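You operate a simulated robot arm through the tools that you are given. There is no shell and no other tool. Be economical: measure what you need, move in short steps, check, and stop when the job is done.

The job below is to be done with a simulated two-armed robot. You get a single attempt, and the scene is never put back.

## Task
Put the foam block marked "65" from the top of the panel bench on the shelf under the panel bench and the foam block marked "62" on the lower shelf of the packing bench. Put the white bottle marked "WAX" from the top of the panel bench on top of the blue seat card and the white bottle labelled "rinse" in the well of the green tray. Shut the lower drawer. Put the strainer labelled "75" from the steel table on top of the blue mix card and the strainer marked "92" on top of the packing card. Take the blue square insert from the steel table and put it on the top of the steel stand. Put the foam cube on the steel table away on the top of the insert bench. Put the white cup on the steel table away on the top of the sample bench. Take the red sleeve and put it on top of the orange mix card. Put the filter labelled "59" from the steel table on the shelf of the steel table and the filter that says "26" on the top of the sample bench. Do these in any order. Set down upright: white bottle, strainer, white cup, filter.

Only the result counts: the job must be done as asked and must still hold three seconds after the hand-in. Knocking over, shifting, dropping, spilling or breaking anything else fails it.

## Robot
Two 6-joint arms with two-finger parallel grippers on one trunk, on a base that drives. Base frame: it is fixed to the floor where the robot stands at the start and does not move with it; the origin is under the middle of the robot, x ahead of it, y to its left, z up; the surface under the hand at the start is at about z = 780. Units: mm, rad, N and s.
The left shoulder is at the start at [80, 216, 1610], the right one opposite. With the tool pointing down near the work surface each hand reaches from about 100 to 620 mm from the robot's upright axis, wherever it stands, measured 20 degrees to its own side. Places, roughly: blue mix card [4000, 1000, 750]; blue seat card [500, -500, 750]; blue square insert (4x4x3 cm) [4300, 800, 800]; filter [4250, 1000, 750]; foam block [500, -250, 750]; foam cube (5x5x5 cm) [4600, 800, 800]; lower drawer [-900, -500, 600]; lower shelf of the packing bench [1100, 4600, 300]; orange mix card [3750, 750, 250]; packing card [4500, 1000, 750]; red sleeve [5000, 750, 750]; shelf of the steel table [4400, 1000, 300]; shelf under the panel bench [600, -1400, 200]; strainer [4250, 1000, 750]; top of the insert bench [4900, 8300, 800]; top of the sample bench [5500, -1300, 800]; top of the steel stand [5400, 3200, 300]; well of the green tray (26x36 cm) [580, 660, 780]; white bottle [500, -500, 750]; white cup (6x6x8 cm) [4900, 800, 800]. Payload 3.43 kg a hand.
Tool frame (each hand has its own): the origin (TCP) lies between the finger pads and is the grasp point; the fingertips stand 30 mm ahead of it; z points along the fingers, y is the line along which they close. The gripper opens to 94 mm. The fingers are 28 mm wide and 10 mm thick; the gripper's body (50 by 96 mm) begins 55 mm behind the TCP.
Orientation is told as [roll, pitch, yaw] about the base's x, y, z axes, in that order, counted from this pose: with the fingers straight down and closing along the base's y, the tool's x points along the base's -x, its y along +y and its z along -z.

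## Interface
- The arms move only by the tool servo_tool. It takes "left_steps", "right_steps" or both (then of equal length, played together; a hand with none holds still); each is a list of rows, each a list of 7 numbers: the shift along the tool's x, y, z in mm, then the turn, a rotation vector about the tool's x, y, z in rad, then the gripper command, from -1 (shut) to 1 (fully open), values between in proportion. In form: [[dx, dy, dz, rx, ry, rz, hand], ...]. A call has 1 to 12 rows; each row shifts and turns the commanded pose from where the row before left it, along the tool's axes as they then stand. Rows are played at 5 a second. More than 50 mm and 0.15 rad between two rows, or a gripper value outside its range, and nothing of the call is played. Where a pose cannot be reached the arm comes as near as it can. A force on the tool above 40 N (or 10 N above the force at the start of the call, whichever is more), or a blocked arm, ends the call early, and 0.2 s more pass. Each finger travels about 72 mm/s and halts on what it meets, pressing with about 32 N; the grip force reading is that of the motor and also rises with nothing between the fingers. The clock runs only during rows and for 0.2 s after the last one: add rows that do not move to give the fingers time. It gives the time, the measured TCP pose, the force on the tool (base axes), the opening and the grip force at its end, in the units of the frame above (readings bear some noise), with the torque about the TCP (base axes, N m) and any sound that the robot's microphone picked up.
- Cameras (640 x 400 px; columns grow to the right, rows downward): "scene" is now at [62.6, -46.4, 1743.3]; the picture's right is [-0.82, -0.57, 0.00], its down [-0.53, 0.76, -0.36] and it looks along [0.21, -0.30, -0.93] (base axes); focal length 214 px, centre (320, 200). "left" rides on the left gripper at [76, -14, -103] in its tool frame; the picture's right is [0.18, 0.98, 0.00], its down [-0.75, 0.14, -0.64] and it looks along [-0.63, 0.12, 0.77] (tool axes); focal length 243 px, centre (320, 200). "right" rides on the right gripper at [76, 14, -103] in its tool frame; the picture's right is [-0.18, 0.98, 0.00], its down [-0.75, -0.14, -0.64] and it looks along [-0.63, -0.12, 0.77] (tool axes); focal length 243 px, centre (320, 200). There is no depth. A picture from a camera that has moved, and an enlarged one, comes with that camera's place and axes in the base frame and with its lens.
- snapshot(camera): a new picture of that camera. The clock stands still meanwhile.
- slide_trunk(by): slides the trunk up (or, below 0, down) by that many mm; the arms and the scene camera ride with it, the base frame stays. It gives what a move gives, with no picture.
- roll_base(legs): drives the robot by 1 to 6 legs, each [ahead, left, turn to the left] in mm, mm and rad, along the robot's own axes; the way and the turn of a leg run together, so that a leg with both is an arc; at most 1500 mm and 3.142 rad a leg. The arms and the cameras ride along, it lands a little off, and it stops where it bumps. It gives what a move gives.
- pan_tilt(pan, tilt): turns the head with the scene camera to pan (to the left, within 1.501 rad either way) and tilt (down, from -0.506 to 1.204), counted from straight ahead of the robot. It gives what a move gives.
- close_up(camera, box): a new picture of the part [left, top, right, bottom] of that camera's present view, enlarged. The clock stands still meanwhile.
- hand_in(): hands the job in; it is judged then, once.

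Go step by step. Nothing tells you exact positions but the pictures and the camera data: compare them with the known pose of the tool, close in by small moves and look again before you grip or let go. The budget is 577 turns and 370 pictures, counting those below and the enlarged ones. Unless the task says otherwise, let go and move clear before handing in, and close with one line.

The tools are called after "Request:" as name(argument=value, ...) on one line, values as JSON. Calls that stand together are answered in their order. servo_tool: Moves the arms, as the interface text tells. Its arguments: {"type":"object","properties":{"left_steps":{"type":"array","items":{"type":"array","items":{"type":"number"}}},"right_steps":{"type":"array","items":{"type":"array","items":{"type":"number"}}}},"required":[]} The other tools are called the same way: slide_trunk (by) slides the trunk up or down; roll_base (legs) drives the base; pan_tilt (pan, tilt) turns the head that bears the scene camera; snapshot (camera) takes a picture; close_up (camera, box) takes an enlarged picture of a part of a camera's view; hand_in () hands the job in.

At the start:

```text
clock: 0.0
left_ee_pos: [528.3, -61.8, 1055.3]
left_orientation: [0.0, 0.0, -0.001]
left_wrist_force: [0.4, 0.5, -0.5]
left_ft_torque: [0.01, 0.01, 0.03]
left_grip_width: 94.2
left_grasp_force: 0.0
right_ee_pos: [432.6, -468.4, 1056.9]
right_orientation: [0.0, 0.001, 0.0]
right_wrist_force: [0.0, 0.1, 0.9]
right_ft_torque: [-0.01, 0.03, -0.02]
right_grip_width: 94.0
right_grasp_force: 0.0
trunk travel left (down, up): [-840.0, 0.0]
robot x, y, heading: [1.7, -1.1, -0.002]
head pan, tilt: [-0.962, 1.201]
```

scene: 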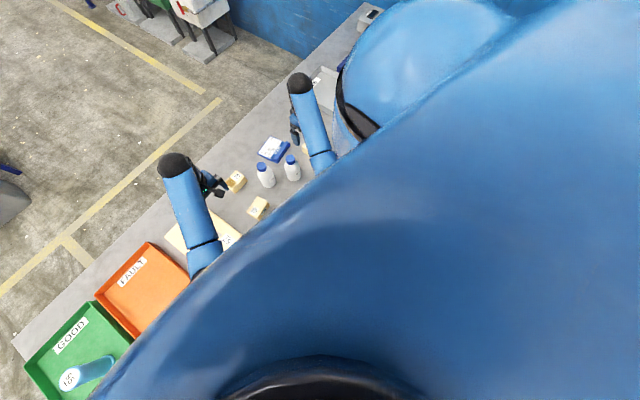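
right: 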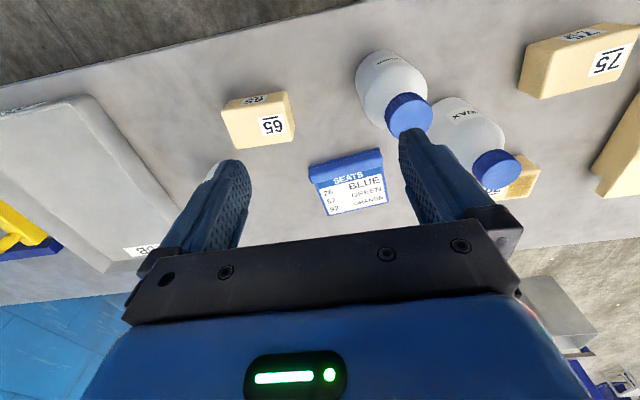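
left: 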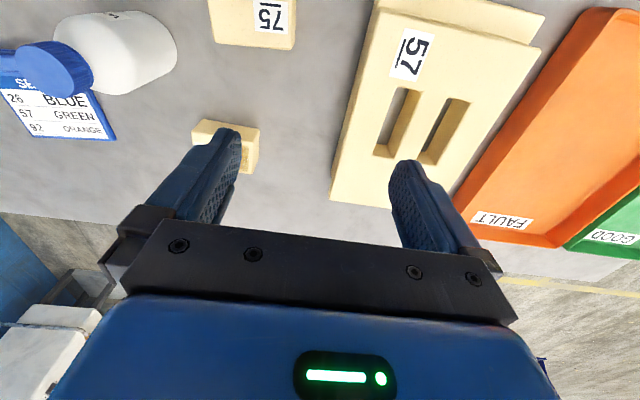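

I see the panel bench below with foam blocks, two bottles and a blue card. I'll look closer before moving.

Request:
close_up(camera="right", box=[200, 0, 640, 240])

Request:
close_up(camera="left", box=[0, 0, 320, 200])

Request:
close_up(camera="scene", box=[160, 0, 400, 240])

```text
1.45 times, centred on (420, 120) of right
camera zoom: at [357.2, -454.8, 1160.7], right [0.18, 0.98, 0.0], down [0.75, -0.14, 0.64], along [0.63, -0.12, -0.77], focal length 353 px, centre (174, 316)
```

zoom: 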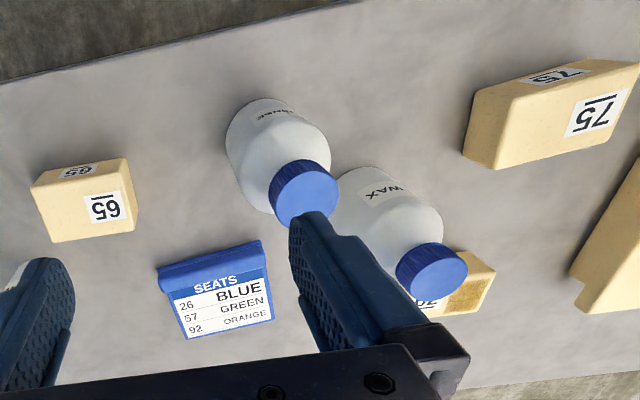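

```text
2.00 times, centred on (160, 100) of left
camera zoom: at [451.8, -77.2, 1157.5], right [-0.18, 0.98, 0.0], down [0.75, 0.14, 0.64], along [0.63, 0.12, -0.77], focal length 485 px, centre (640, 400)
```

zoom: 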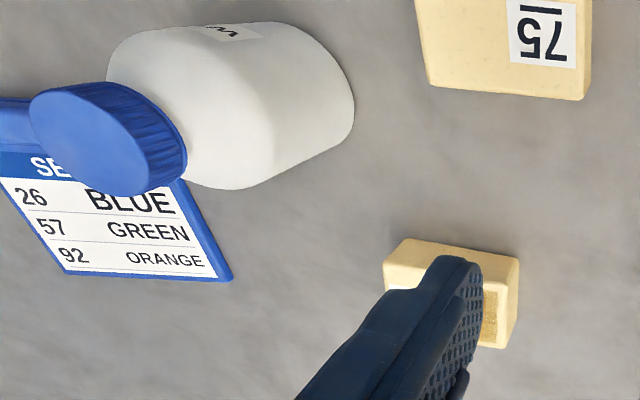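

```text
1.67 times, centred on (280, 120) of scene
camera zoom: at [62.6, -46.4, 1743.3], right [-0.82, -0.57, 0.0], down [-0.53, 0.76, -0.36], along [0.21, -0.3, -0.93], focal length 358 px, centre (387, 333)
```

zoom: 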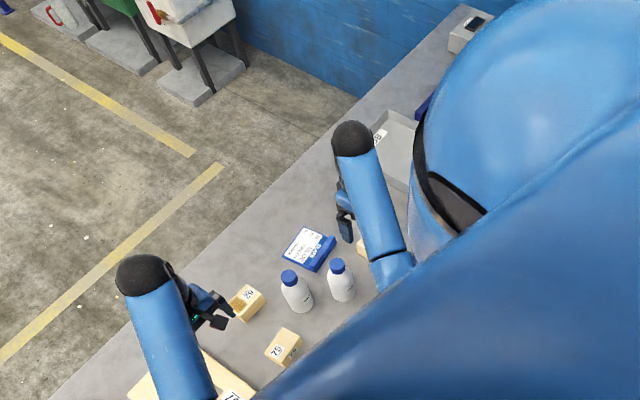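

The bench holds blocks 65, 75, 62 and 57, and the bottles rinse and WAX. I'll now survey the surroundings with the head.

Request:
pan_tilt(pan=0, tilt=0.9)

Request:
snapshot(camera="scene")

Request:
pan_tilt(pan=1.4, tilt=0.3)

Request:
snapshot(camera="scene")

Request:
pan_tilt(pan=-1.4, tilt=0.6)

Request:
snapshot(camera="scene")

Request:
pan_tilt(pan=0, tilt=0.2)

Request:
snapshot(camera="scene")

```text
clock: 1.2
left_ee_pos: [528.7, -62.9, 1054.9]
left_orientation: [-0.001, -0.001, 0.0]
left_wrist_force: [-0.1, 1.3, 0.1]
left_ft_torque: [-0.01, 0.02, 0.01]
left_grip_width: 94.3
left_grasp_force: 0.2
right_ee_pos: [432.7, -469.0, 1056.9]
right_orientation: [0.0, -0.001, 0.0]
right_wrist_force: [0.2, -0.6, -0.3]
right_ft_torque: [0.0, -0.02, -0.01]
right_grip_width: 94.1
right_grasp_force: 0.1
trunk travel left (down, up): [-840.0, 0.0]
robot x, y, heading: [-0.2, -0.9, 0.001]
head pan, tilt: [0.0, 0.901]
```

```text
363 pictures are left
camera scene: at [106.2, -0.8, 1763.1], right [0.0, -1.0, 0.0], down [-0.78, 0.0, -0.62], along [0.62, 0.0, -0.78], focal length 214 px, centre (320, 200)
```

scene: 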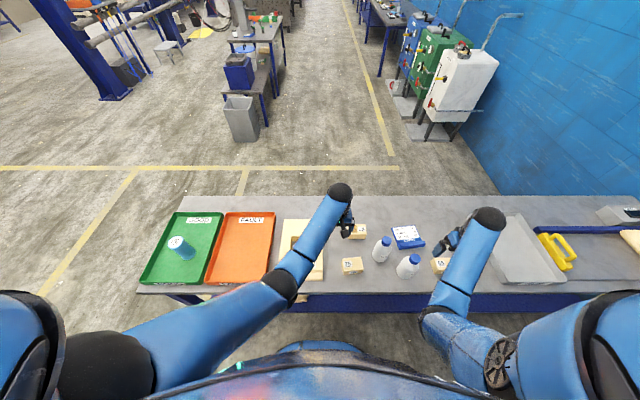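

```text
clock: 2.8
left_ee_pos: [529.1, -63.5, 1053.7]
left_orientation: [0.0, 0.0, 0.001]
left_wrist_force: [1.0, 0.8, -0.5]
left_ft_torque: [-0.03, 0.02, 0.0]
left_grip_width: 94.0
left_grasp_force: 0.1
right_ee_pos: [432.3, -468.3, 1057.1]
right_orientation: [0.0, -0.001, -0.001]
right_wrist_force: [-0.4, -0.8, 0.5]
right_ft_torque: [0.0, 0.0, 0.03]
right_grip_width: 94.0
right_grasp_force: 0.0
trunk travel left (down, up): [-840.0, 0.0]
robot x, y, heading: [0.2, -0.4, -0.002]
head pan, tilt: [1.4, 0.3]
```

```text
362 pictures are left
camera scene: at [46.6, 91.3, 1815.4], right [0.99, -0.17, 0.0], down [-0.05, -0.29, -0.96], along [0.16, 0.94, -0.3], focal length 214 px, centre (320, 200)
```

scene: 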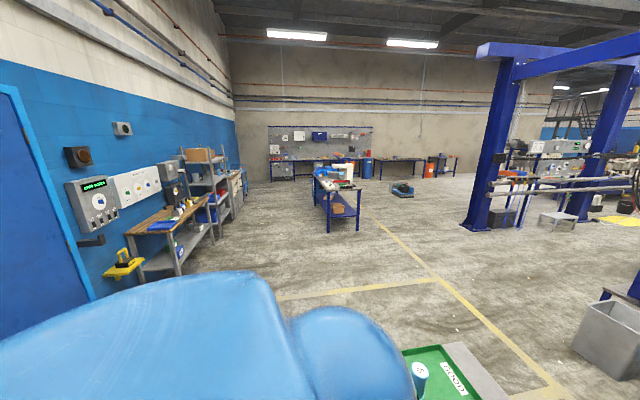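

```text
clock: 5.2
left_ee_pos: [528.1, -63.3, 1054.7]
left_orientation: [-0.001, 0.0, 0.0]
left_wrist_force: [-0.1, 0.4, 0.5]
left_ft_torque: [0.01, 0.02, -0.01]
left_grip_width: 93.8
left_grasp_force: 0.1
right_ee_pos: [432.6, -469.4, 1055.4]
right_orientation: [0.0, 0.001, 0.001]
right_wrist_force: [-0.4, -0.3, 0.5]
right_ft_torque: [-0.03, 0.02, 0.0]
right_grip_width: 94.2
right_grasp_force: 0.0
trunk travel left (down, up): [-840.0, 0.0]
robot x, y, heading: [1.1, -1.9, 0.004]
head pan, tilt: [-1.4, 0.6]
```

```text
361 pictures are left
camera scene: at [45.8, -87.8, 1787.9], right [-0.99, -0.17, 0.0], down [-0.1, 0.56, -0.83], along [0.14, -0.81, -0.57], focal length 214 px, centre (320, 200)
```

scene: 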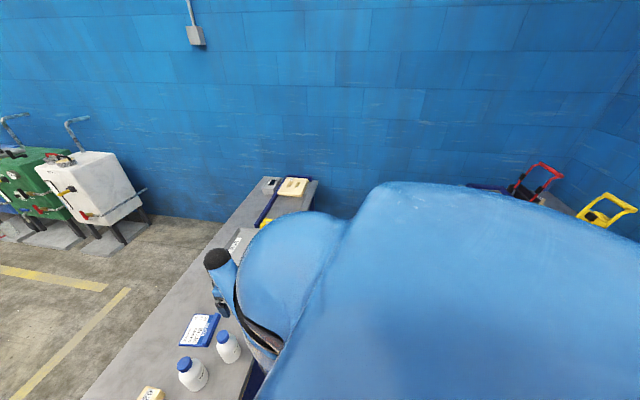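

```text
clock: 6.8
left_ee_pos: [528.0, -62.6, 1054.1]
left_orientation: [0.001, -0.001, 0.001]
left_wrist_force: [0.7, -1.0, 0.3]
left_ft_torque: [-0.03, 0.01, 0.0]
left_grip_width: 94.1
left_grasp_force: 0.1
right_ee_pos: [433.6, -468.9, 1057.5]
right_orientation: [0.001, 0.0, 0.001]
right_wrist_force: [0.2, 0.3, 0.1]
right_ft_torque: [0.0, 0.01, 0.01]
right_grip_width: 94.0
right_grasp_force: 0.0
trunk travel left (down, up): [-840.0, 0.0]
robot x, y, heading: [1.1, -2.5, -0.001]
head pan, tilt: [0.0, 0.201]
```

```text
360 pictures are left
camera scene: at [123.9, -0.7, 1824.7], right [0.0, -1.0, 0.0], down [-0.2, 0.0, -0.98], along [0.98, 0.0, -0.2], focal length 214 px, centre (320, 200)
```

scene: 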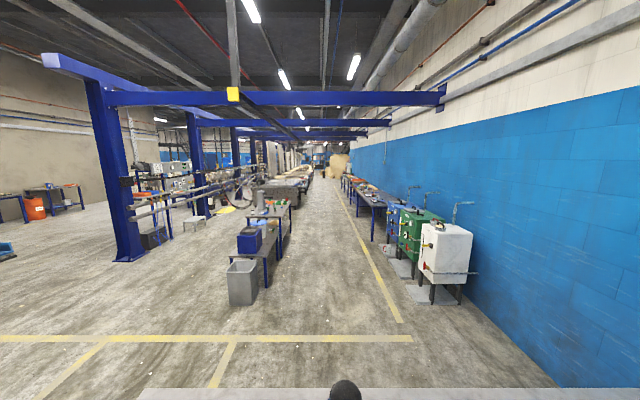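

Bottles at about (450,-390) and (566,-290), card near (640,-450). I'll move the left hand away to the left and slide the right hand over for a clearer look.

Request:
servo_tool(left_steps=[[0, 45, 0, 0, 0, 0, 1], [0, 45, 0, 0, 0, 0, 1], [0, 45, 0, 0, 0, 0, 1], [0, 45, 0, 0, 0, 0, 1], [0, 45, 0, 0, 0, 0, 1], [0, 45, 0, 0, 0, 0, 1]], right_steps=[[10, 0, -10, 0, 0, 0, 1], [10, 15, -10, 0, 0, 0, 1], [10, 15, -10, 0, 0, 0, 1], [10, 15, -10, 0, 0, 0, 1], [10, 15, 0, 0, 0, 0, 1], [10, 15, 0, 0, 0, 0, 1]])

Request:
snapshot(camera="right")

Request:
snapshot(camera="left")

```text
clock: 8.2
left_ee_pos: [528.7, 208.1, 1055.2]
left_orientation: [-0.003, 0.0, -0.001]
left_wrist_force: [-0.7, -0.3, 0.2]
left_ft_torque: [-0.04, -0.02, 0.0]
left_grip_width: 93.9
left_grasp_force: 0.1
right_ee_pos: [383.7, -400.1, 1046.0]
right_orientation: [-0.003, -0.004, 0.001]
right_wrist_force: [-0.1, -0.4, 0.5]
right_ft_torque: [-0.02, -0.01, 0.0]
right_grip_width: 94.2
right_grasp_force: 0.2
right hand out of reach, approached as far as the arm can: row 1, 2, 3, 4, 6
trunk travel left (down, up): [-840.0, 0.0]
robot x, y, heading: [-0.2, 1.5, -0.001]
head pan, tilt: [0.0, 0.201]
```

```text
359 pictures are left
camera right: at [307.8, -386.4, 1149.7], right [0.18, 0.98, 0.0], down [0.75, -0.14, 0.64], along [0.63, -0.12, -0.76], focal length 243 px, centre (320, 200)
```

right: 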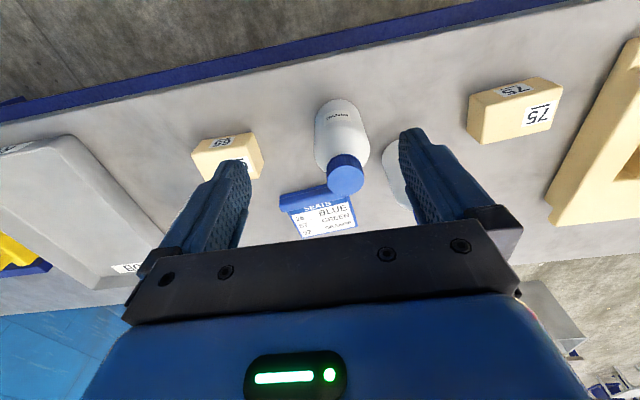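

```text
358 pictures are left
camera left: at [452.4, 193.4, 1157.7], right [-0.18, 0.98, 0.0], down [0.75, 0.14, 0.64], along [0.63, 0.12, -0.77], focal length 243 px, centre (320, 200)
```

left: 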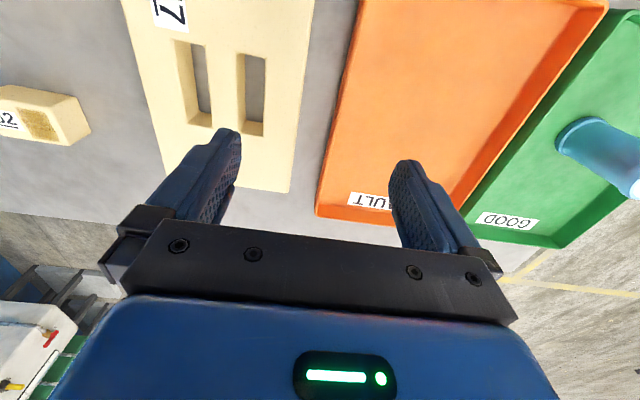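

I'll strafe the base right so the bottles and card lie in front, then look down with the head.

Request:
roll_base(legs=[[0, -350, 0]])

Request:
pan_tilt(pan=0, tilt=1.1)

Request:
snapshot(camera="scene")

Request:
snapshot(camera="left")

```text
clock: 10.5
left_ee_pos: [529.9, -146.5, 1054.1]
left_orientation: [-0.002, 0.0, 0.004]
left_wrist_force: [0.3, -0.7, -0.5]
left_ft_torque: [-0.06, -0.02, -0.03]
left_grip_width: 94.0
left_grasp_force: 0.1
right_ee_pos: [387.1, -755.5, 1046.3]
right_orientation: [-0.003, -0.002, 0.003]
right_wrist_force: [0.9, 0.1, -0.5]
right_ft_torque: [-0.06, 0.03, 0.02]
right_grip_width: 93.9
right_grasp_force: 0.1
trunk travel left (down, up): [-840.0, 0.0]
robot x, y, heading: [0.8, -356.7, 0.001]
head pan, tilt: [0.0, 0.201]
```

```text
clock: 11.7
left_ee_pos: [528.9, -149.0, 1054.9]
left_orientation: [-0.002, -0.001, 0.003]
left_wrist_force: [0.0, -0.3, -0.1]
left_ft_torque: [0.01, 0.01, -0.01]
left_grip_width: 94.3
left_grasp_force: 0.1
right_ee_pos: [386.1, -756.4, 1045.7]
right_orientation: [-0.004, -0.003, 0.003]
right_wrist_force: [0.2, 0.8, -0.1]
right_ft_torque: [-0.01, -0.01, -0.03]
right_grip_width: 93.7
right_grasp_force: 0.0
trunk travel left (down, up): [-840.0, 0.0]
robot x, y, heading: [0.3, -353.6, 0.002]
head pan, tilt: [0.0, 1.1]
```

```text
357 pictures are left
camera scene: at [94.2, -355.8, 1749.3], right [0.0, -1.0, 0.0], down [-0.89, 0.0, -0.45], along [0.45, 0.0, -0.89], focal length 214 px, centre (320, 200)
```

scene: 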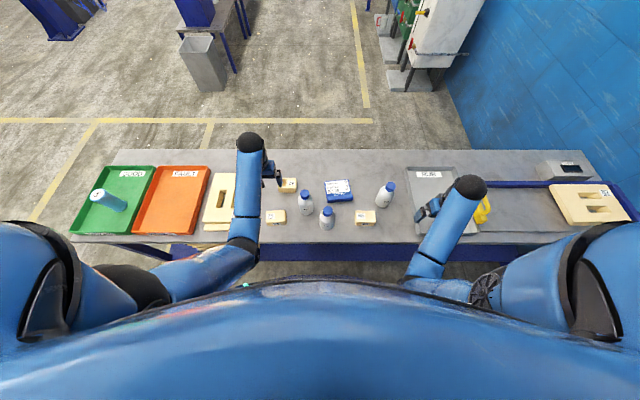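

```text
356 pictures are left
camera left: at [453.0, -163.3, 1157.8], right [-0.19, 0.98, 0.0], down [0.75, 0.14, 0.64], along [0.63, 0.12, -0.77], focal length 243 px, centre (320, 200)
```

left: 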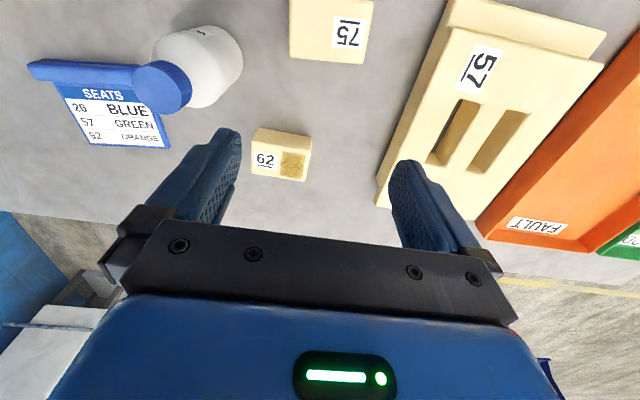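

There is a third bottle now visible to the right of the card. Zooming.

Request:
close_up(camera="scene", box=[250, 150, 430, 260])

Request:
close_up(camera="scene", box=[390, 140, 640, 290])

Request:
snapshot(camera="right")

```text
3.56 times, centred on (340, 205) of scene
camera zoom: at [94.2, -355.8, 1749.3], right [0.0, -1.0, 0.0], down [-0.89, 0.0, -0.45], along [0.45, 0.0, -0.89], focal length 763 px, centre (249, 182)
```

zoom: 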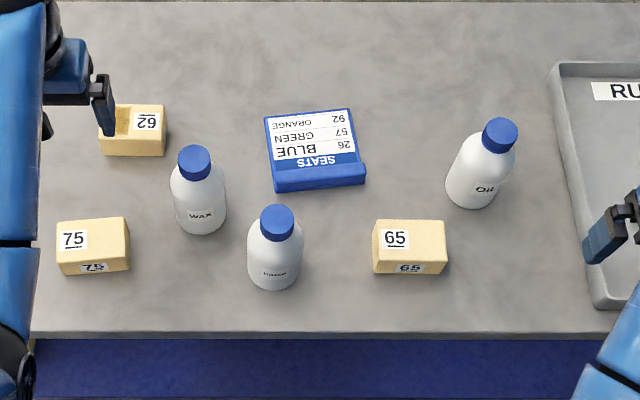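

```text
2.56 times, centred on (515, 215) of scene
camera zoom: at [94.2, -355.8, 1749.3], right [0.0, -1.0, 0.0], down [-0.89, 0.0, -0.45], along [0.45, 0.0, -0.89], focal length 549 px, centre (-179, 162)
```

zoom: 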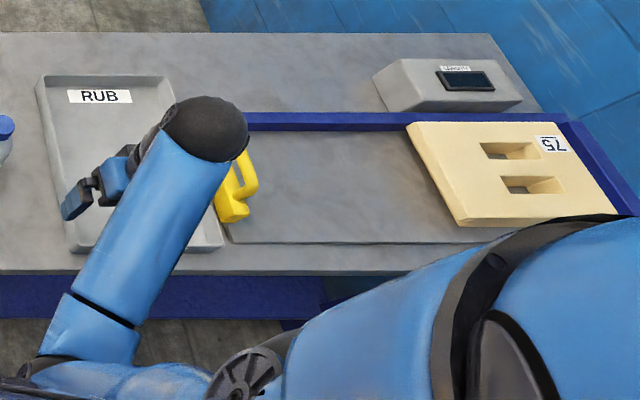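

```text
353 pictures are left
camera right: at [309.9, -743.1, 1149.0], right [0.18, 0.98, 0.0], down [0.75, -0.14, 0.64], along [0.63, -0.12, -0.77], focal length 243 px, centre (320, 200)
```

right: 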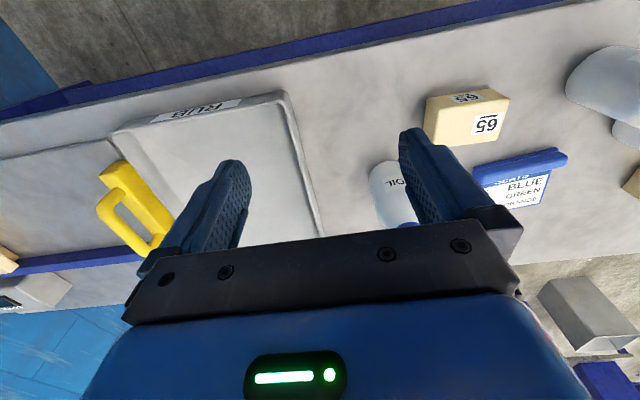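

The three bottles are WAX, rinse and oil, each roughly 72 mm wide and 165 mm tall. I'll bring the left hand in with a forward tilt to get a side view of WAX and the card.

Request:
servo_tool(left_steps=[[35, -25, 0, 0, -0.14, 0, 1], [35, -25, 0, 0, -0.14, 0, 1], [35, -25, 0, 0, -0.14, 0, 1], [35, -25, 0, 0, -0.14, 0, 1], [0, 0, 0, 0, -0.14, 0, 1]])

Request:
snapshot(camera="left")

```text
clock: 12.9
left_ee_pos: [392.9, -248.5, 1024.0]
left_orientation: [-0.002, -0.703, 0.003]
left_wrist_force: [1.0, 0.1, -0.1]
left_ft_torque: [-0.02, -0.01, -0.01]
left_grip_width: 94.0
left_grasp_force: 0.1
right_ee_pos: [384.4, -755.8, 1046.4]
right_orientation: [-0.003, -0.004, 0.003]
right_wrist_force: [0.9, 0.1, 0.7]
right_ft_torque: [0.0, -0.04, 0.02]
right_grip_width: 93.9
right_grasp_force: 0.0
trunk travel left (down, up): [-840.0, 0.0]
robot x, y, heading: [-0.9, -357.5, -0.001]
head pan, tilt: [0.0, 1.1]
```

```text
352 pictures are left
camera left: at [268.8, -264.0, 1054.2], right [-0.14, 0.98, -0.12], down [0.16, 0.14, 0.98], along [0.98, 0.12, -0.18], focal length 243 px, centre (320, 200)
```

left: 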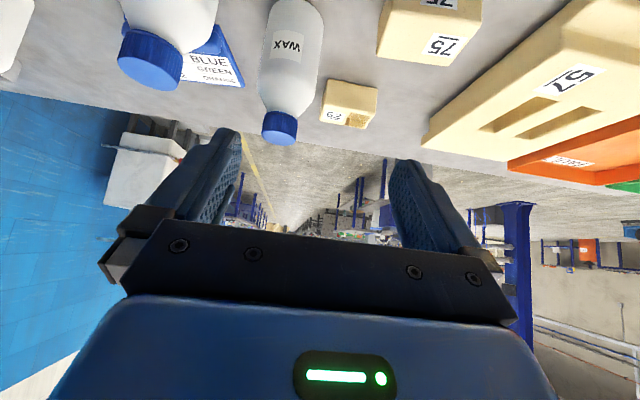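

Descending 110 mm for a true side view.

Request:
servo_tool(left_steps=[[24, 0, 28, 0, 0, 0, 1], [24, 0, 28, 0, 0, 0, 1], [23, 0, 28, 0, 0, 0, 1]])

Request:
snapshot(camera="left")

```text
clock: 13.7
left_ee_pos: [395.4, -250.5, 911.2]
left_orientation: [0.003, -0.7, 0.002]
left_wrist_force: [-0.1, 0.1, -0.8]
left_ft_torque: [-0.02, 0.04, 0.02]
left_grip_width: 94.0
left_grasp_force: 0.0
right_ee_pos: [385.9, -756.7, 1046.2]
right_orientation: [-0.001, -0.001, 0.004]
right_wrist_force: [0.8, -1.4, -0.7]
right_ft_torque: [-0.02, -0.01, 0.0]
right_grip_width: 94.1
right_grasp_force: 0.0
trunk travel left (down, up): [-840.0, 0.0]
robot x, y, heading: [5.8, -356.9, -0.0]
head pan, tilt: [0.0, 1.1]
```

```text
351 pictures are left
camera left: at [271.1, -264.7, 942.0], right [-0.14, 0.98, -0.12], down [0.16, 0.14, 0.98], along [0.98, 0.12, -0.18], focal length 243 px, centre (320, 200)
```

left: 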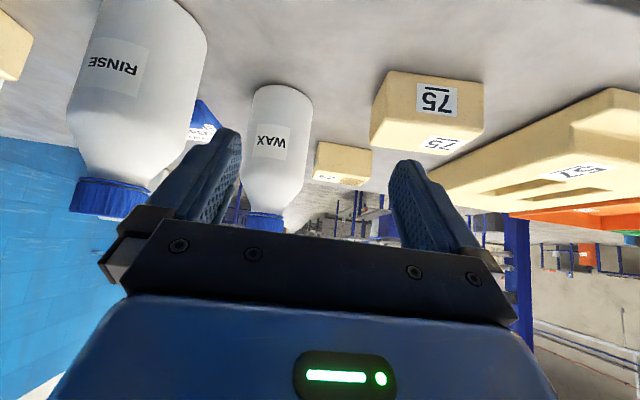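

WAX measures about 65 mm across, base z≈790, top ≈936. Next I use the right hand for a low front view of the card.

Request:
servo_tool(right_steps=[[0, 35, 0, 0, -0.14, 0, 1], [0, 35, 0, 0, -0.14, 0, 1], [0, 35, 0, 0, -0.14, 0, 1], [0, 35, 0, 0, -0.14, 0, 1], [0, 35, 0, 0, -0.14, 0, 1], [0, 45, 0, 0, 0, 0, 1], [0, 45, 0, 0, 0, 0, 1], [15, 0, 19, 0, 0, 0, 1], [23, 0, 27, 0, 0, 0, 1], [23, 0, 27, 0, 0, 0, 1]])

Request:
snapshot(camera="right")

```text
clock: 15.9
left_ee_pos: [395.1, -250.9, 912.4]
left_orientation: [0.001, -0.7, 0.003]
left_wrist_force: [0.8, -0.1, -0.5]
left_ft_torque: [0.03, 0.01, 0.0]
left_grip_width: 94.1
left_grasp_force: 0.2
right_ee_pos: [385.4, -492.1, 947.2]
right_orientation: [0.0, -0.701, 0.004]
right_wrist_force: [-0.5, 0.0, 0.3]
right_ft_torque: [0.03, -0.01, 0.0]
right_grip_width: 94.2
right_grasp_force: 0.0
trunk travel left (down, up): [-840.0, 0.0]
robot x, y, heading: [0.8, -353.5, 0.001]
head pan, tilt: [0.0, 1.1]
```

```text
350 pictures are left
camera right: at [260.4, -478.0, 978.3], right [0.14, 0.98, 0.12], down [0.16, -0.14, 0.98], along [0.98, -0.12, -0.18], focal length 243 px, centre (320, 200)
```

right: 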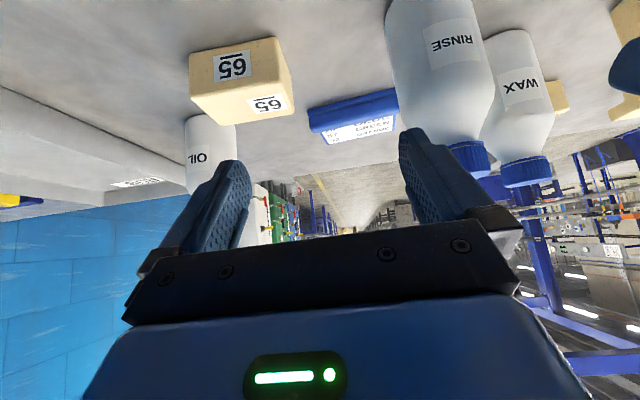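

Request:
close_up(camera="right", box=[280, 60, 440, 160])

```text
4.00 times, centred on (360, 110) of right
camera zoom: at [260.4, -478.0, 978.3], right [0.14, 0.98, 0.12], down [0.16, -0.14, 0.98], along [0.98, -0.12, -0.18], focal length 970 px, centre (160, 560)
```

zoom: 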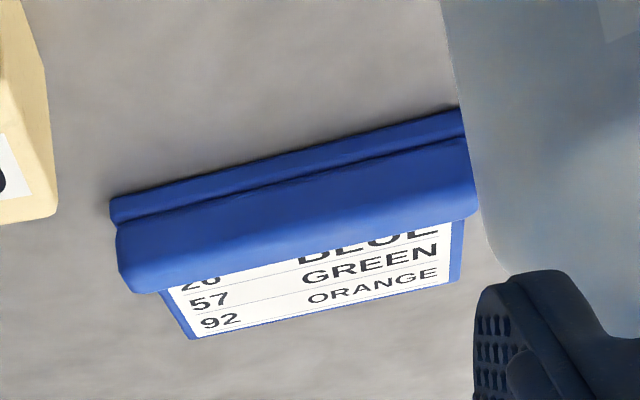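

The card is a flat plate (label area centre ≈ (645,-446)) with a raised bar on the near side. I'll back off 150 mm for elbow room, then grip the rinse bottle with the right hand at a strong forward tilt.

Request:
roll_base(legs=[[-150, 0, 0]])

Request:
servo_tool(right_steps=[[0, 35, 0, 0, -0.1, 0, 1], [0, 35, 0, 0, -0.1, 0, 1], [0, 34, 0, 0, -0.1, 0, 1], [0, 0, 0, 0, -0.1, 0, 1]])

Request:
snapshot(camera="right")

```text
clock: 17.2
left_ee_pos: [248.9, -249.8, 911.5]
left_orientation: [0.0, -0.698, 0.004]
left_wrist_force: [-0.4, 0.2, -0.8]
left_ft_torque: [0.04, 0.02, -0.01]
left_grip_width: 94.0
left_grasp_force: 0.1
right_ee_pos: [237.2, -490.3, 948.6]
right_orientation: [-0.001, -0.701, 0.008]
right_wrist_force: [1.0, -0.4, 0.4]
right_ft_torque: [0.01, 0.01, 0.02]
right_grip_width: 94.2
right_grasp_force: 0.1
trunk travel left (down, up): [-840.0, 0.0]
robot x, y, heading: [-149.2, -355.6, 0.01]
head pan, tilt: [0.0, 1.1]
```

```text
clock: 18.2
left_ee_pos: [245.2, -250.3, 912.2]
left_orientation: [0.001, -0.701, 0.004]
left_wrist_force: [-0.3, 0.2, -0.3]
left_ft_torque: [0.02, -0.04, -0.04]
left_grip_width: 94.0
left_grasp_force: 0.2
right_ee_pos: [234.1, -386.9, 950.0]
right_orientation: [-0.003, -1.106, 0.006]
right_wrist_force: [-1.1, 0.2, 1.0]
right_ft_torque: [0.02, -0.01, 0.0]
right_grip_width: 93.9
right_grasp_force: 0.0
trunk travel left (down, up): [-840.0, 0.0]
robot x, y, heading: [-148.2, -358.4, 0.007]
head pan, tilt: [0.0, 1.1]
```

```text
348 pictures are left
camera right: at [107.9, -373.3, 929.3], right [0.08, 0.98, 0.16], down [-0.23, -0.14, 0.96], along [0.97, -0.11, 0.22], focal length 243 px, centre (320, 200)
```

right: 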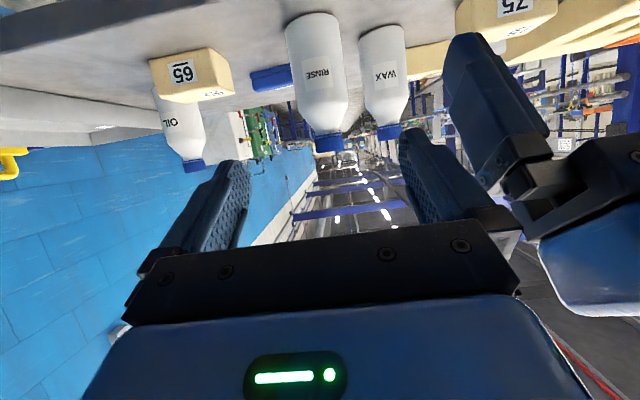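

Rinse is centred on the right hand (y≈-387). I'll ease the tilt to 0.9 rad and approach to just in front of it.

Request:
servo_tool(right_steps=[[0, 0, 0, 0, 0.1, 0, 1], [0, 0, 0, 0, 0.1, 0, 1], [0, 0, 35, 0, 0, 0, 1], [0, 0, 35, 0, 0, 0, 1], [0, 0, 35, 0, 0, 0, 1], [10, 0, 35, 0, 0, 0, 1]])

Request:
snapshot(camera="right")

```text
clock: 19.6
left_ee_pos: [246.4, -249.2, 911.4]
left_orientation: [-0.002, -0.699, 0.004]
left_wrist_force: [0.4, 0.2, 0.2]
left_ft_torque: [-0.01, 0.02, 0.02]
left_grip_width: 94.0
left_grasp_force: 0.0
right_ee_pos: [340.0, -383.7, 851.1]
right_orientation: [-0.002, -0.903, 0.008]
right_wrist_force: [0.1, -0.1, -0.5]
right_ft_torque: [0.0, 0.01, -0.01]
right_grip_width: 93.8
right_grasp_force: 0.0
trunk travel left (down, up): [-840.0, 0.0]
robot x, y, heading: [-150.4, -356.4, 0.008]
head pan, tilt: [0.0, 1.1]
```

```text
347 pictures are left
camera right: at [212.6, -370.8, 856.7], right [0.11, 0.98, 0.14], down [-0.04, -0.14, 0.99], along [0.99, -0.11, 0.02], focal length 243 px, centre (320, 200)
```

right: 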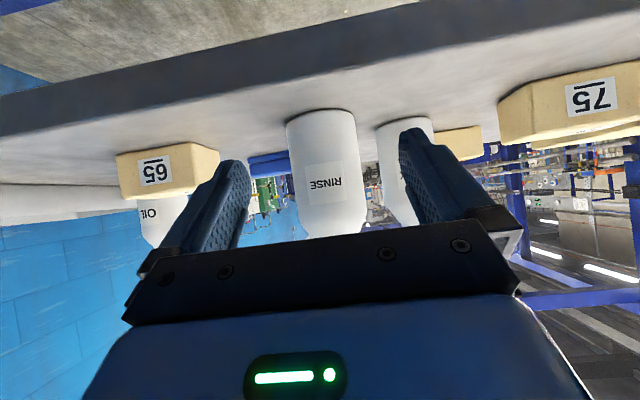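

Aligned. Moving horizontally forward 100 mm to straddle the bottle, then closing.

Request:
servo_tool(right_steps=[[-20, 0, 26.7, 0, 0, 0, 1], [-20, 0, 26.7, 0, 0, 0, 1], [-20, 0, 26.7, 0, 0, 0, 1], [0, 0, 0, 0, 0, 0, 1]])

Request:
snapshot(camera="right")

Request:
snapshot(camera="scene")

```text
clock: 20.6
left_ee_pos: [245.3, -249.5, 912.7]
left_orientation: [0.002, -0.699, 0.006]
left_wrist_force: [0.6, 0.2, 0.2]
left_ft_torque: [-0.01, 0.02, -0.01]
left_grip_width: 94.1
left_grasp_force: 0.1
right_ee_pos: [437.6, -383.5, 852.6]
right_orientation: [-0.001, -0.902, 0.006]
right_wrist_force: [0.0, 0.3, -0.3]
right_ft_torque: [0.0, 0.01, 0.01]
right_grip_width: 94.0
right_grasp_force: 0.0
trunk travel left (down, up): [-840.0, 0.0]
robot x, y, heading: [-147.3, -356.6, 0.003]
head pan, tilt: [0.0, 1.1]
```

```text
346 pictures are left
camera right: at [310.1, -369.6, 857.0], right [0.11, 0.98, 0.14], down [-0.04, -0.14, 0.99], along [0.99, -0.11, 0.02], focal length 243 px, centre (320, 200)
```

right: 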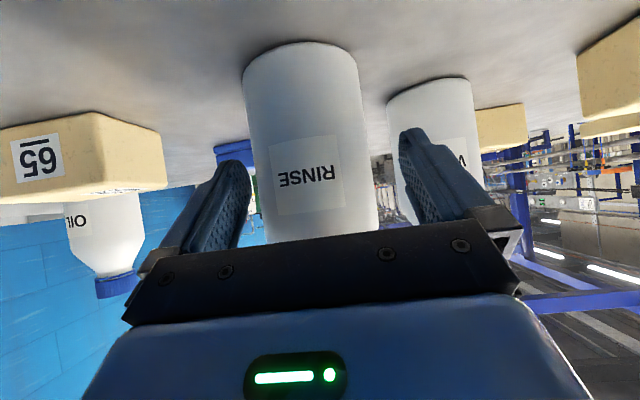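

```text
345 pictures are left
camera scene: at [-56.2, -356.6, 1749.3], right [0.01, -1.0, 0.0], down [-0.89, 0.0, -0.45], along [0.45, 0.0, -0.89], focal length 214 px, centre (320, 200)
```

scene: 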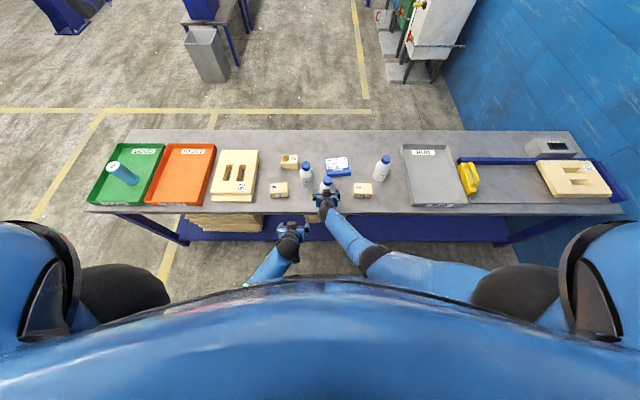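

Bottle sits between the fingers; advance 8 mm and close.

Request:
servo_tool(right_steps=[[-5, 0, 6.3, 0, 0, 0, 1], [0, 0, 0, 0, 0, 0, -1], [0, 0, 0, 0, 0, 0, -1], [0, 0, 0, 0, 0, 0, -1]])

```text
clock: 21.6
left_ee_pos: [246.6, -249.5, 912.9]
left_orientation: [-0.001, -0.702, 0.007]
left_wrist_force: [-0.7, 0.3, -0.9]
left_ft_torque: [-0.02, 0.01, 0.01]
left_grip_width: 94.2
left_grasp_force: 0.0
right_ee_pos: [445.2, -384.0, 851.3]
right_orientation: [-0.002, -0.903, 0.007]
right_wrist_force: [0.0, 0.1, 0.8]
right_ft_torque: [0.04, -0.02, -0.04]
right_grip_width: 71.0
right_grasp_force: 32.2
trunk travel left (down, up): [-840.0, 0.0]
robot x, y, heading: [-146.0, -354.0, 0.001]
head pan, tilt: [0.0, 1.1]
```

Gripped (71 mm). Lift straight up, then pull back and right so the left hand has room.

Request:
servo_tool(right_steps=[[-16, 0, -12.5, 0, 0, 0, -1], [-31, 0, -25, 0, 0, 0, -1], [-31, 0, -25, 0, 0, 0, -1], [-31, 0, -25, 0, 0, 0, -1], [20, -30, -26.7, 0, 0, 0, -1], [20, -30, -26.7, 0, 0, 0, -1], [20, -30, -26.7, 0, 0, 0, -1], [0, -30, 0, 0, 0, 0, -1]])

Request:
snapshot(camera="right")

Request:
snapshot(camera="left")

```text
clock: 23.4
left_ee_pos: [246.6, -250.4, 912.8]
left_orientation: [0.0, -0.699, 0.005]
left_wrist_force: [-0.2, -0.4, -0.8]
left_ft_torque: [0.01, -0.01, -0.01]
left_grip_width: 94.0
left_grasp_force: 0.0
right_ee_pos: [346.4, -507.6, 993.5]
right_orientation: [0.0, -0.903, 0.008]
right_wrist_force: [-1.5, 0.7, -4.4]
right_ft_torque: [0.03, 0.09, -0.03]
right_grip_width: 71.1
right_grasp_force: 31.9
trunk travel left (down, up): [-840.0, 0.0]
robot x, y, heading: [-149.8, -359.6, 0.003]
head pan, tilt: [0.0, 1.1]
```

```text
344 pictures are left
camera right: at [219.3, -495.6, 999.5], right [0.11, 0.98, 0.14], down [-0.04, -0.14, 0.99], along [0.99, -0.11, 0.02], focal length 243 px, centre (320, 200)
```

right: 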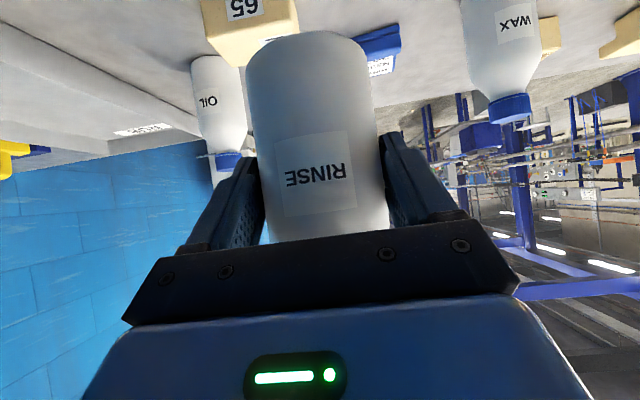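

```text
343 pictures are left
camera left: at [121.8, -264.8, 942.5], right [-0.15, 0.98, -0.12], down [0.16, 0.14, 0.98], along [0.98, 0.12, -0.18], focal length 243 px, centre (320, 200)
```

left: 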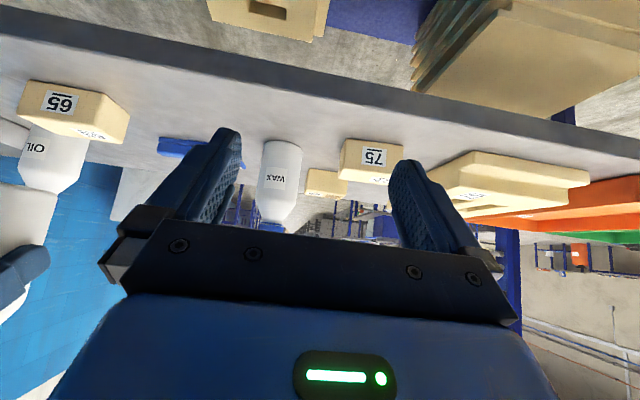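

Now the left hand approaches WAX.

Request:
servo_tool(left_steps=[[0, 0, 0, 0, -0.1, 0, 1], [0, 0, 0, 0, -0.1, 0, 1], [-11.5, -9.5, 39.6, 0, 0, 0, 1], [-11.5, -9.5, 39.6, 0, 0, 0, 1], [-11.5, -9.5, 39.6, 0, 0, 0, 1], [-11.5, -9.5, 39.6, 0, 0, 0, 1]])

Request:
snapshot(camera="left")

```text
clock: 24.8
left_ee_pos: [402.3, -285.5, 844.9]
left_orientation: [0.002, -0.899, 0.005]
left_wrist_force: [0.7, -0.9, -0.1]
left_ft_torque: [0.01, 0.0, -0.01]
left_grip_width: 94.2
left_grasp_force: 0.1
right_ee_pos: [349.4, -508.2, 993.5]
right_orientation: [0.0, -0.901, 0.007]
right_wrist_force: [0.0, -0.9, -4.2]
right_ft_torque: [0.02, 0.1, 0.01]
right_grip_width: 71.0
right_grasp_force: 32.6
trunk travel left (down, up): [-840.0, 0.0]
robot x, y, heading: [-151.4, -354.8, 0.005]
head pan, tilt: [0.0, 1.1]
```

```text
342 pictures are left
camera left: at [274.4, -300.3, 849.7], right [-0.12, 0.98, -0.14], down [-0.03, 0.14, 0.99], along [0.99, 0.12, 0.02], focal length 243 px, centre (320, 200)
```

left: 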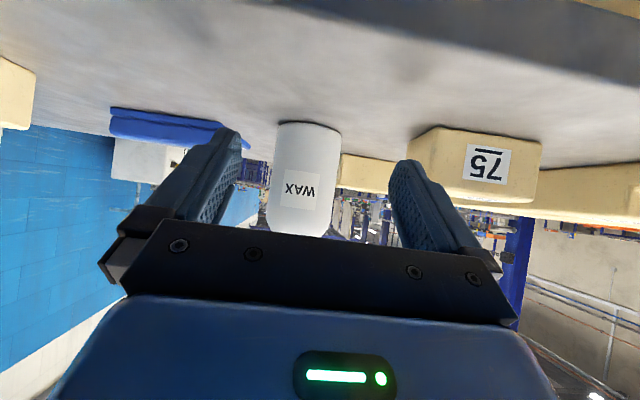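

WAX axis ≈ (528,-290). Advancing and closing.

Request:
servo_tool(left_steps=[[-12, -5, 14, 0, 0, 0, 1], [-22, 0, 26, 0, 0, 0, 1], [-22, 0, 26, 0, 0, 0, 1], [-21, 0, 26, 0, 0, 0, 1], [0, 0, 0, 0, 0, 0, 1]])

Request:
snapshot(camera="left")

```text
clock: 26.0
left_ee_pos: [500.7, -298.4, 860.0]
left_orientation: [0.003, -0.901, 0.009]
left_wrist_force: [0.2, -0.2, 0.8]
left_ft_torque: [0.0, 0.02, -0.01]
left_grip_width: 93.8
left_grasp_force: 0.1
left hand out of reach, approached as far as the arm can: row 4
right_ee_pos: [345.2, -508.6, 995.0]
right_orientation: [-0.002, -0.904, 0.006]
right_wrist_force: [1.6, 0.0, -4.6]
right_ft_torque: [0.0, 0.1, 0.03]
right_grip_width: 70.9
right_grasp_force: 32.2
trunk travel left (down, up): [-840.0, 0.0]
robot x, y, heading: [-152.9, -354.6, 0.008]
head pan, tilt: [0.0, 1.1]
```

```text
341 pictures are left
camera left: at [372.6, -313.3, 864.1], right [-0.12, 0.98, -0.14], down [-0.04, 0.14, 0.99], along [0.99, 0.12, 0.02], focal length 243 px, centre (320, 200)
```

left: 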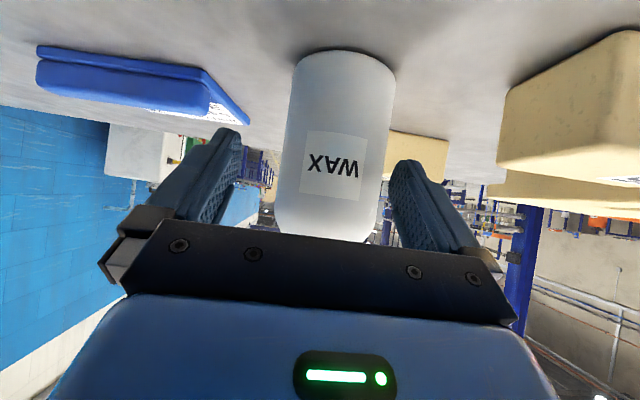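

The left arm is at its reach limit. I'll pull back, raise both hands, lower the trunk and drive back up to the bench for better reach.

Request:
servo_tool(left_steps=[[20, 3, -26, 0, 0, 0, 1], [21, 0, -26, 0, 0, 0, 1], [21, 0, -26, 0, 0, 0, 1], [-25, 0, -33, 0, 0, 0, 1], [-25, 0, -33, 0, 0, 0, 1], [-25, 0, -33, 0, 0, 0, 1], [-25, 0, -33, 0, 0, 0, 1], [-25, 0, -33, 0, 0, 0, 1]], right_steps=[[0, 0, 0, 0, 0, 0, -1], [0, 0, 0, 0, 0, 0, -1], [0, 0, 0, 0, 0, 0, -1], [-31, 0, -25, 0, 0, 0, -1], [-31, 0, -25, 0, 0, 0, -1], [-31, 0, -25, 0, 0, 0, -1], [-31, 0, -25, 0, 0, 0, -1], [-31, 0, -25, 0, 0, 0, -1]])

Request:
slide_trunk(by=-250)

Request:
roll_base(legs=[[120, 0, -0.005]])

Request:
snapshot(camera="left")

```text
clock: 27.8
left_ee_pos: [350.2, -297.2, 1062.6]
left_orientation: [0.0, -0.898, 0.005]
left_wrist_force: [0.6, 1.2, 0.0]
left_ft_torque: [0.01, -0.01, 0.0]
left_grip_width: 94.3
left_grasp_force: 0.1
right_ee_pos: [345.4, -503.4, 1192.4]
right_orientation: [-0.003, -0.901, 0.008]
right_wrist_force: [-0.8, -0.1, -4.7]
right_ft_torque: [0.04, 0.04, 0.0]
right_grip_width: 70.5
right_grasp_force: 32.3
trunk travel left (down, up): [-840.0, 0.0]
robot x, y, heading: [-148.8, -357.7, 0.008]
head pan, tilt: [0.0, 1.1]
```

```text
clock: 30.4
left_ee_pos: [349.6, -296.6, 811.8]
left_orientation: [0.001, -0.9, 0.005]
left_wrist_force: [-0.9, -1.2, 0.3]
left_ft_torque: [0.05, 0.0, -0.01]
left_grip_width: 94.1
left_grasp_force: 0.1
right_ee_pos: [344.7, -503.0, 942.6]
right_orientation: [-0.001, -0.901, 0.007]
right_wrist_force: [0.8, 0.1, -3.4]
right_ft_torque: [-0.01, 0.07, -0.03]
right_grip_width: 70.6
right_grasp_force: 32.4
trunk travel left (down, up): [-590.0, 250.0]
robot x, y, heading: [-146.8, -356.5, -0.0]
head pan, tilt: [0.0, 1.1]
```

```text
clock: 31.7
left_ee_pos: [468.9, -296.3, 812.6]
left_orientation: [-0.001, -0.901, 0.003]
left_wrist_force: [-0.4, -0.5, 0.5]
left_ft_torque: [-0.07, -0.02, -0.01]
left_grip_width: 94.2
left_grasp_force: 0.2
right_ee_pos: [463.5, -502.3, 943.0]
right_orientation: [-0.001, -0.903, 0.005]
right_wrist_force: [-0.5, -0.2, -4.4]
right_ft_torque: [0.02, 0.07, 0.01]
right_grip_width: 70.8
right_grasp_force: 32.3
trunk travel left (down, up): [-590.0, 250.0]
robot x, y, heading: [-31.1, -355.1, 0.006]
head pan, tilt: [0.0, 1.1]
```

```text
340 pictures are left
camera left: at [340.2, -312.4, 817.1], right [-0.12, 0.98, -0.14], down [-0.04, 0.14, 0.99], along [0.99, 0.12, 0.02], focal length 243 px, centre (320, 200)
```

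left: 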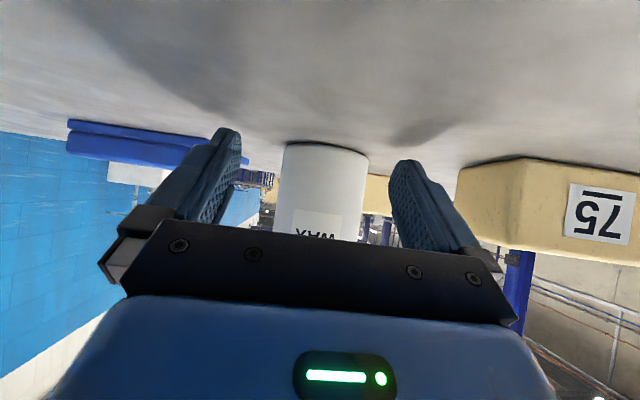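

The hand came out low (812); raise 40 mm, correct y, then advance onto WAX.

Request:
servo_tool(left_steps=[[-31, 7, -25, 0, 0, 0, 1], [-16, 0, 20, 0, 0, 0, 1], [-16, 0, 20, 0, 0, 0, 1], [0, 0, 0, 0, 0, 0, 1]])

Request:
snapshot(camera="left")

```text
clock: 32.7
left_ee_pos: [520.6, -288.5, 852.1]
left_orientation: [0.001, -0.899, 0.002]
left_wrist_force: [0.1, -0.3, 0.0]
left_ft_torque: [0.02, 0.02, 0.01]
left_grip_width: 94.2
left_grasp_force: 0.0
right_ee_pos: [463.5, -503.7, 943.9]
right_orientation: [-0.001, -0.901, 0.005]
right_wrist_force: [0.5, -0.1, -4.0]
right_ft_torque: [-0.02, 0.07, 0.02]
right_grip_width: 70.9
right_grasp_force: 31.9
trunk travel left (down, up): [-590.0, 250.0]
robot x, y, heading: [-27.5, -353.8, -0.0]
head pan, tilt: [0.0, 1.1]
```

```text
339 pictures are left
camera left: at [393.2, -303.3, 856.6], right [-0.12, 0.98, -0.14], down [-0.03, 0.14, 0.99], along [0.99, 0.12, 0.02], focal length 243 px, centre (320, 200)
```

left: 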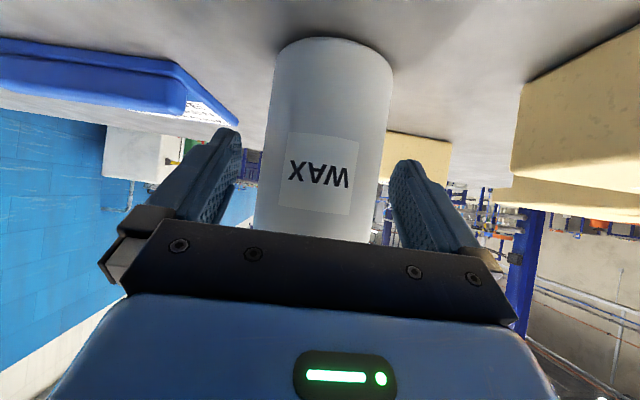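

Centred. Close and lift 45 mm.

Request:
servo_tool(left_steps=[[0, 0, 0, 0, 0, 0, -1], [0, 0, 0, 0, 0, 0, -1], [0, 0, 0, 0, 0, 0, -1], [-17, 0, -14, 0, 0, 0, -1], [-18, 0, -14, 0, 0, 0, -1]])

Request:
snapshot(camera="left")

Request:
close_up(camera="scene", box=[260, 140, 440, 260])

```text
clock: 33.9
left_ee_pos: [519.9, -289.2, 895.0]
left_orientation: [0.003, -0.896, 0.003]
left_wrist_force: [-0.5, -0.4, -4.2]
left_ft_torque: [-0.02, 0.09, 0.01]
left_grip_width: 69.2
left_grasp_force: 31.5
right_ee_pos: [465.1, -504.1, 943.5]
right_orientation: [-0.003, -0.901, 0.005]
right_wrist_force: [-0.2, 0.1, -3.9]
right_ft_torque: [0.03, 0.09, 0.03]
right_grip_width: 71.0
right_grasp_force: 31.9
trunk travel left (down, up): [-590.0, 250.0]
robot x, y, heading: [-31.7, -356.4, 0.001]
head pan, tilt: [0.0, 1.1]
```

```text
338 pictures are left
camera left: at [392.7, -304.7, 900.5], right [-0.12, 0.98, -0.14], down [-0.03, 0.14, 0.99], along [0.99, 0.12, 0.02], focal length 243 px, centre (320, 200)
```

left: 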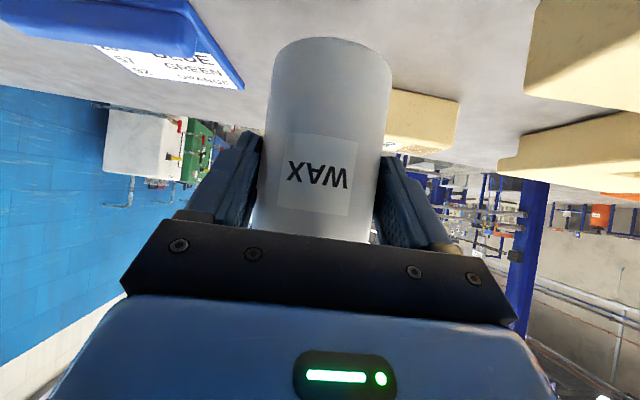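

```text
3.33 times, centred on (350, 200) of scene
camera zoom: at [64.7, -356.4, 1499.2], right [0.0, -1.0, 0.0], down [-0.89, 0.0, -0.45], along [0.45, 0.0, -0.89], focal length 715 px, centre (220, 200)
```

zoom: 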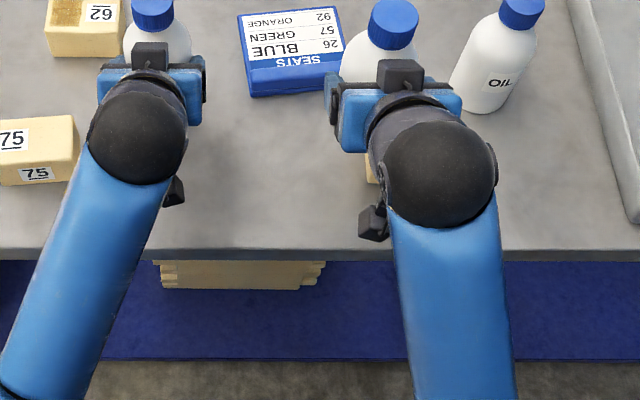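

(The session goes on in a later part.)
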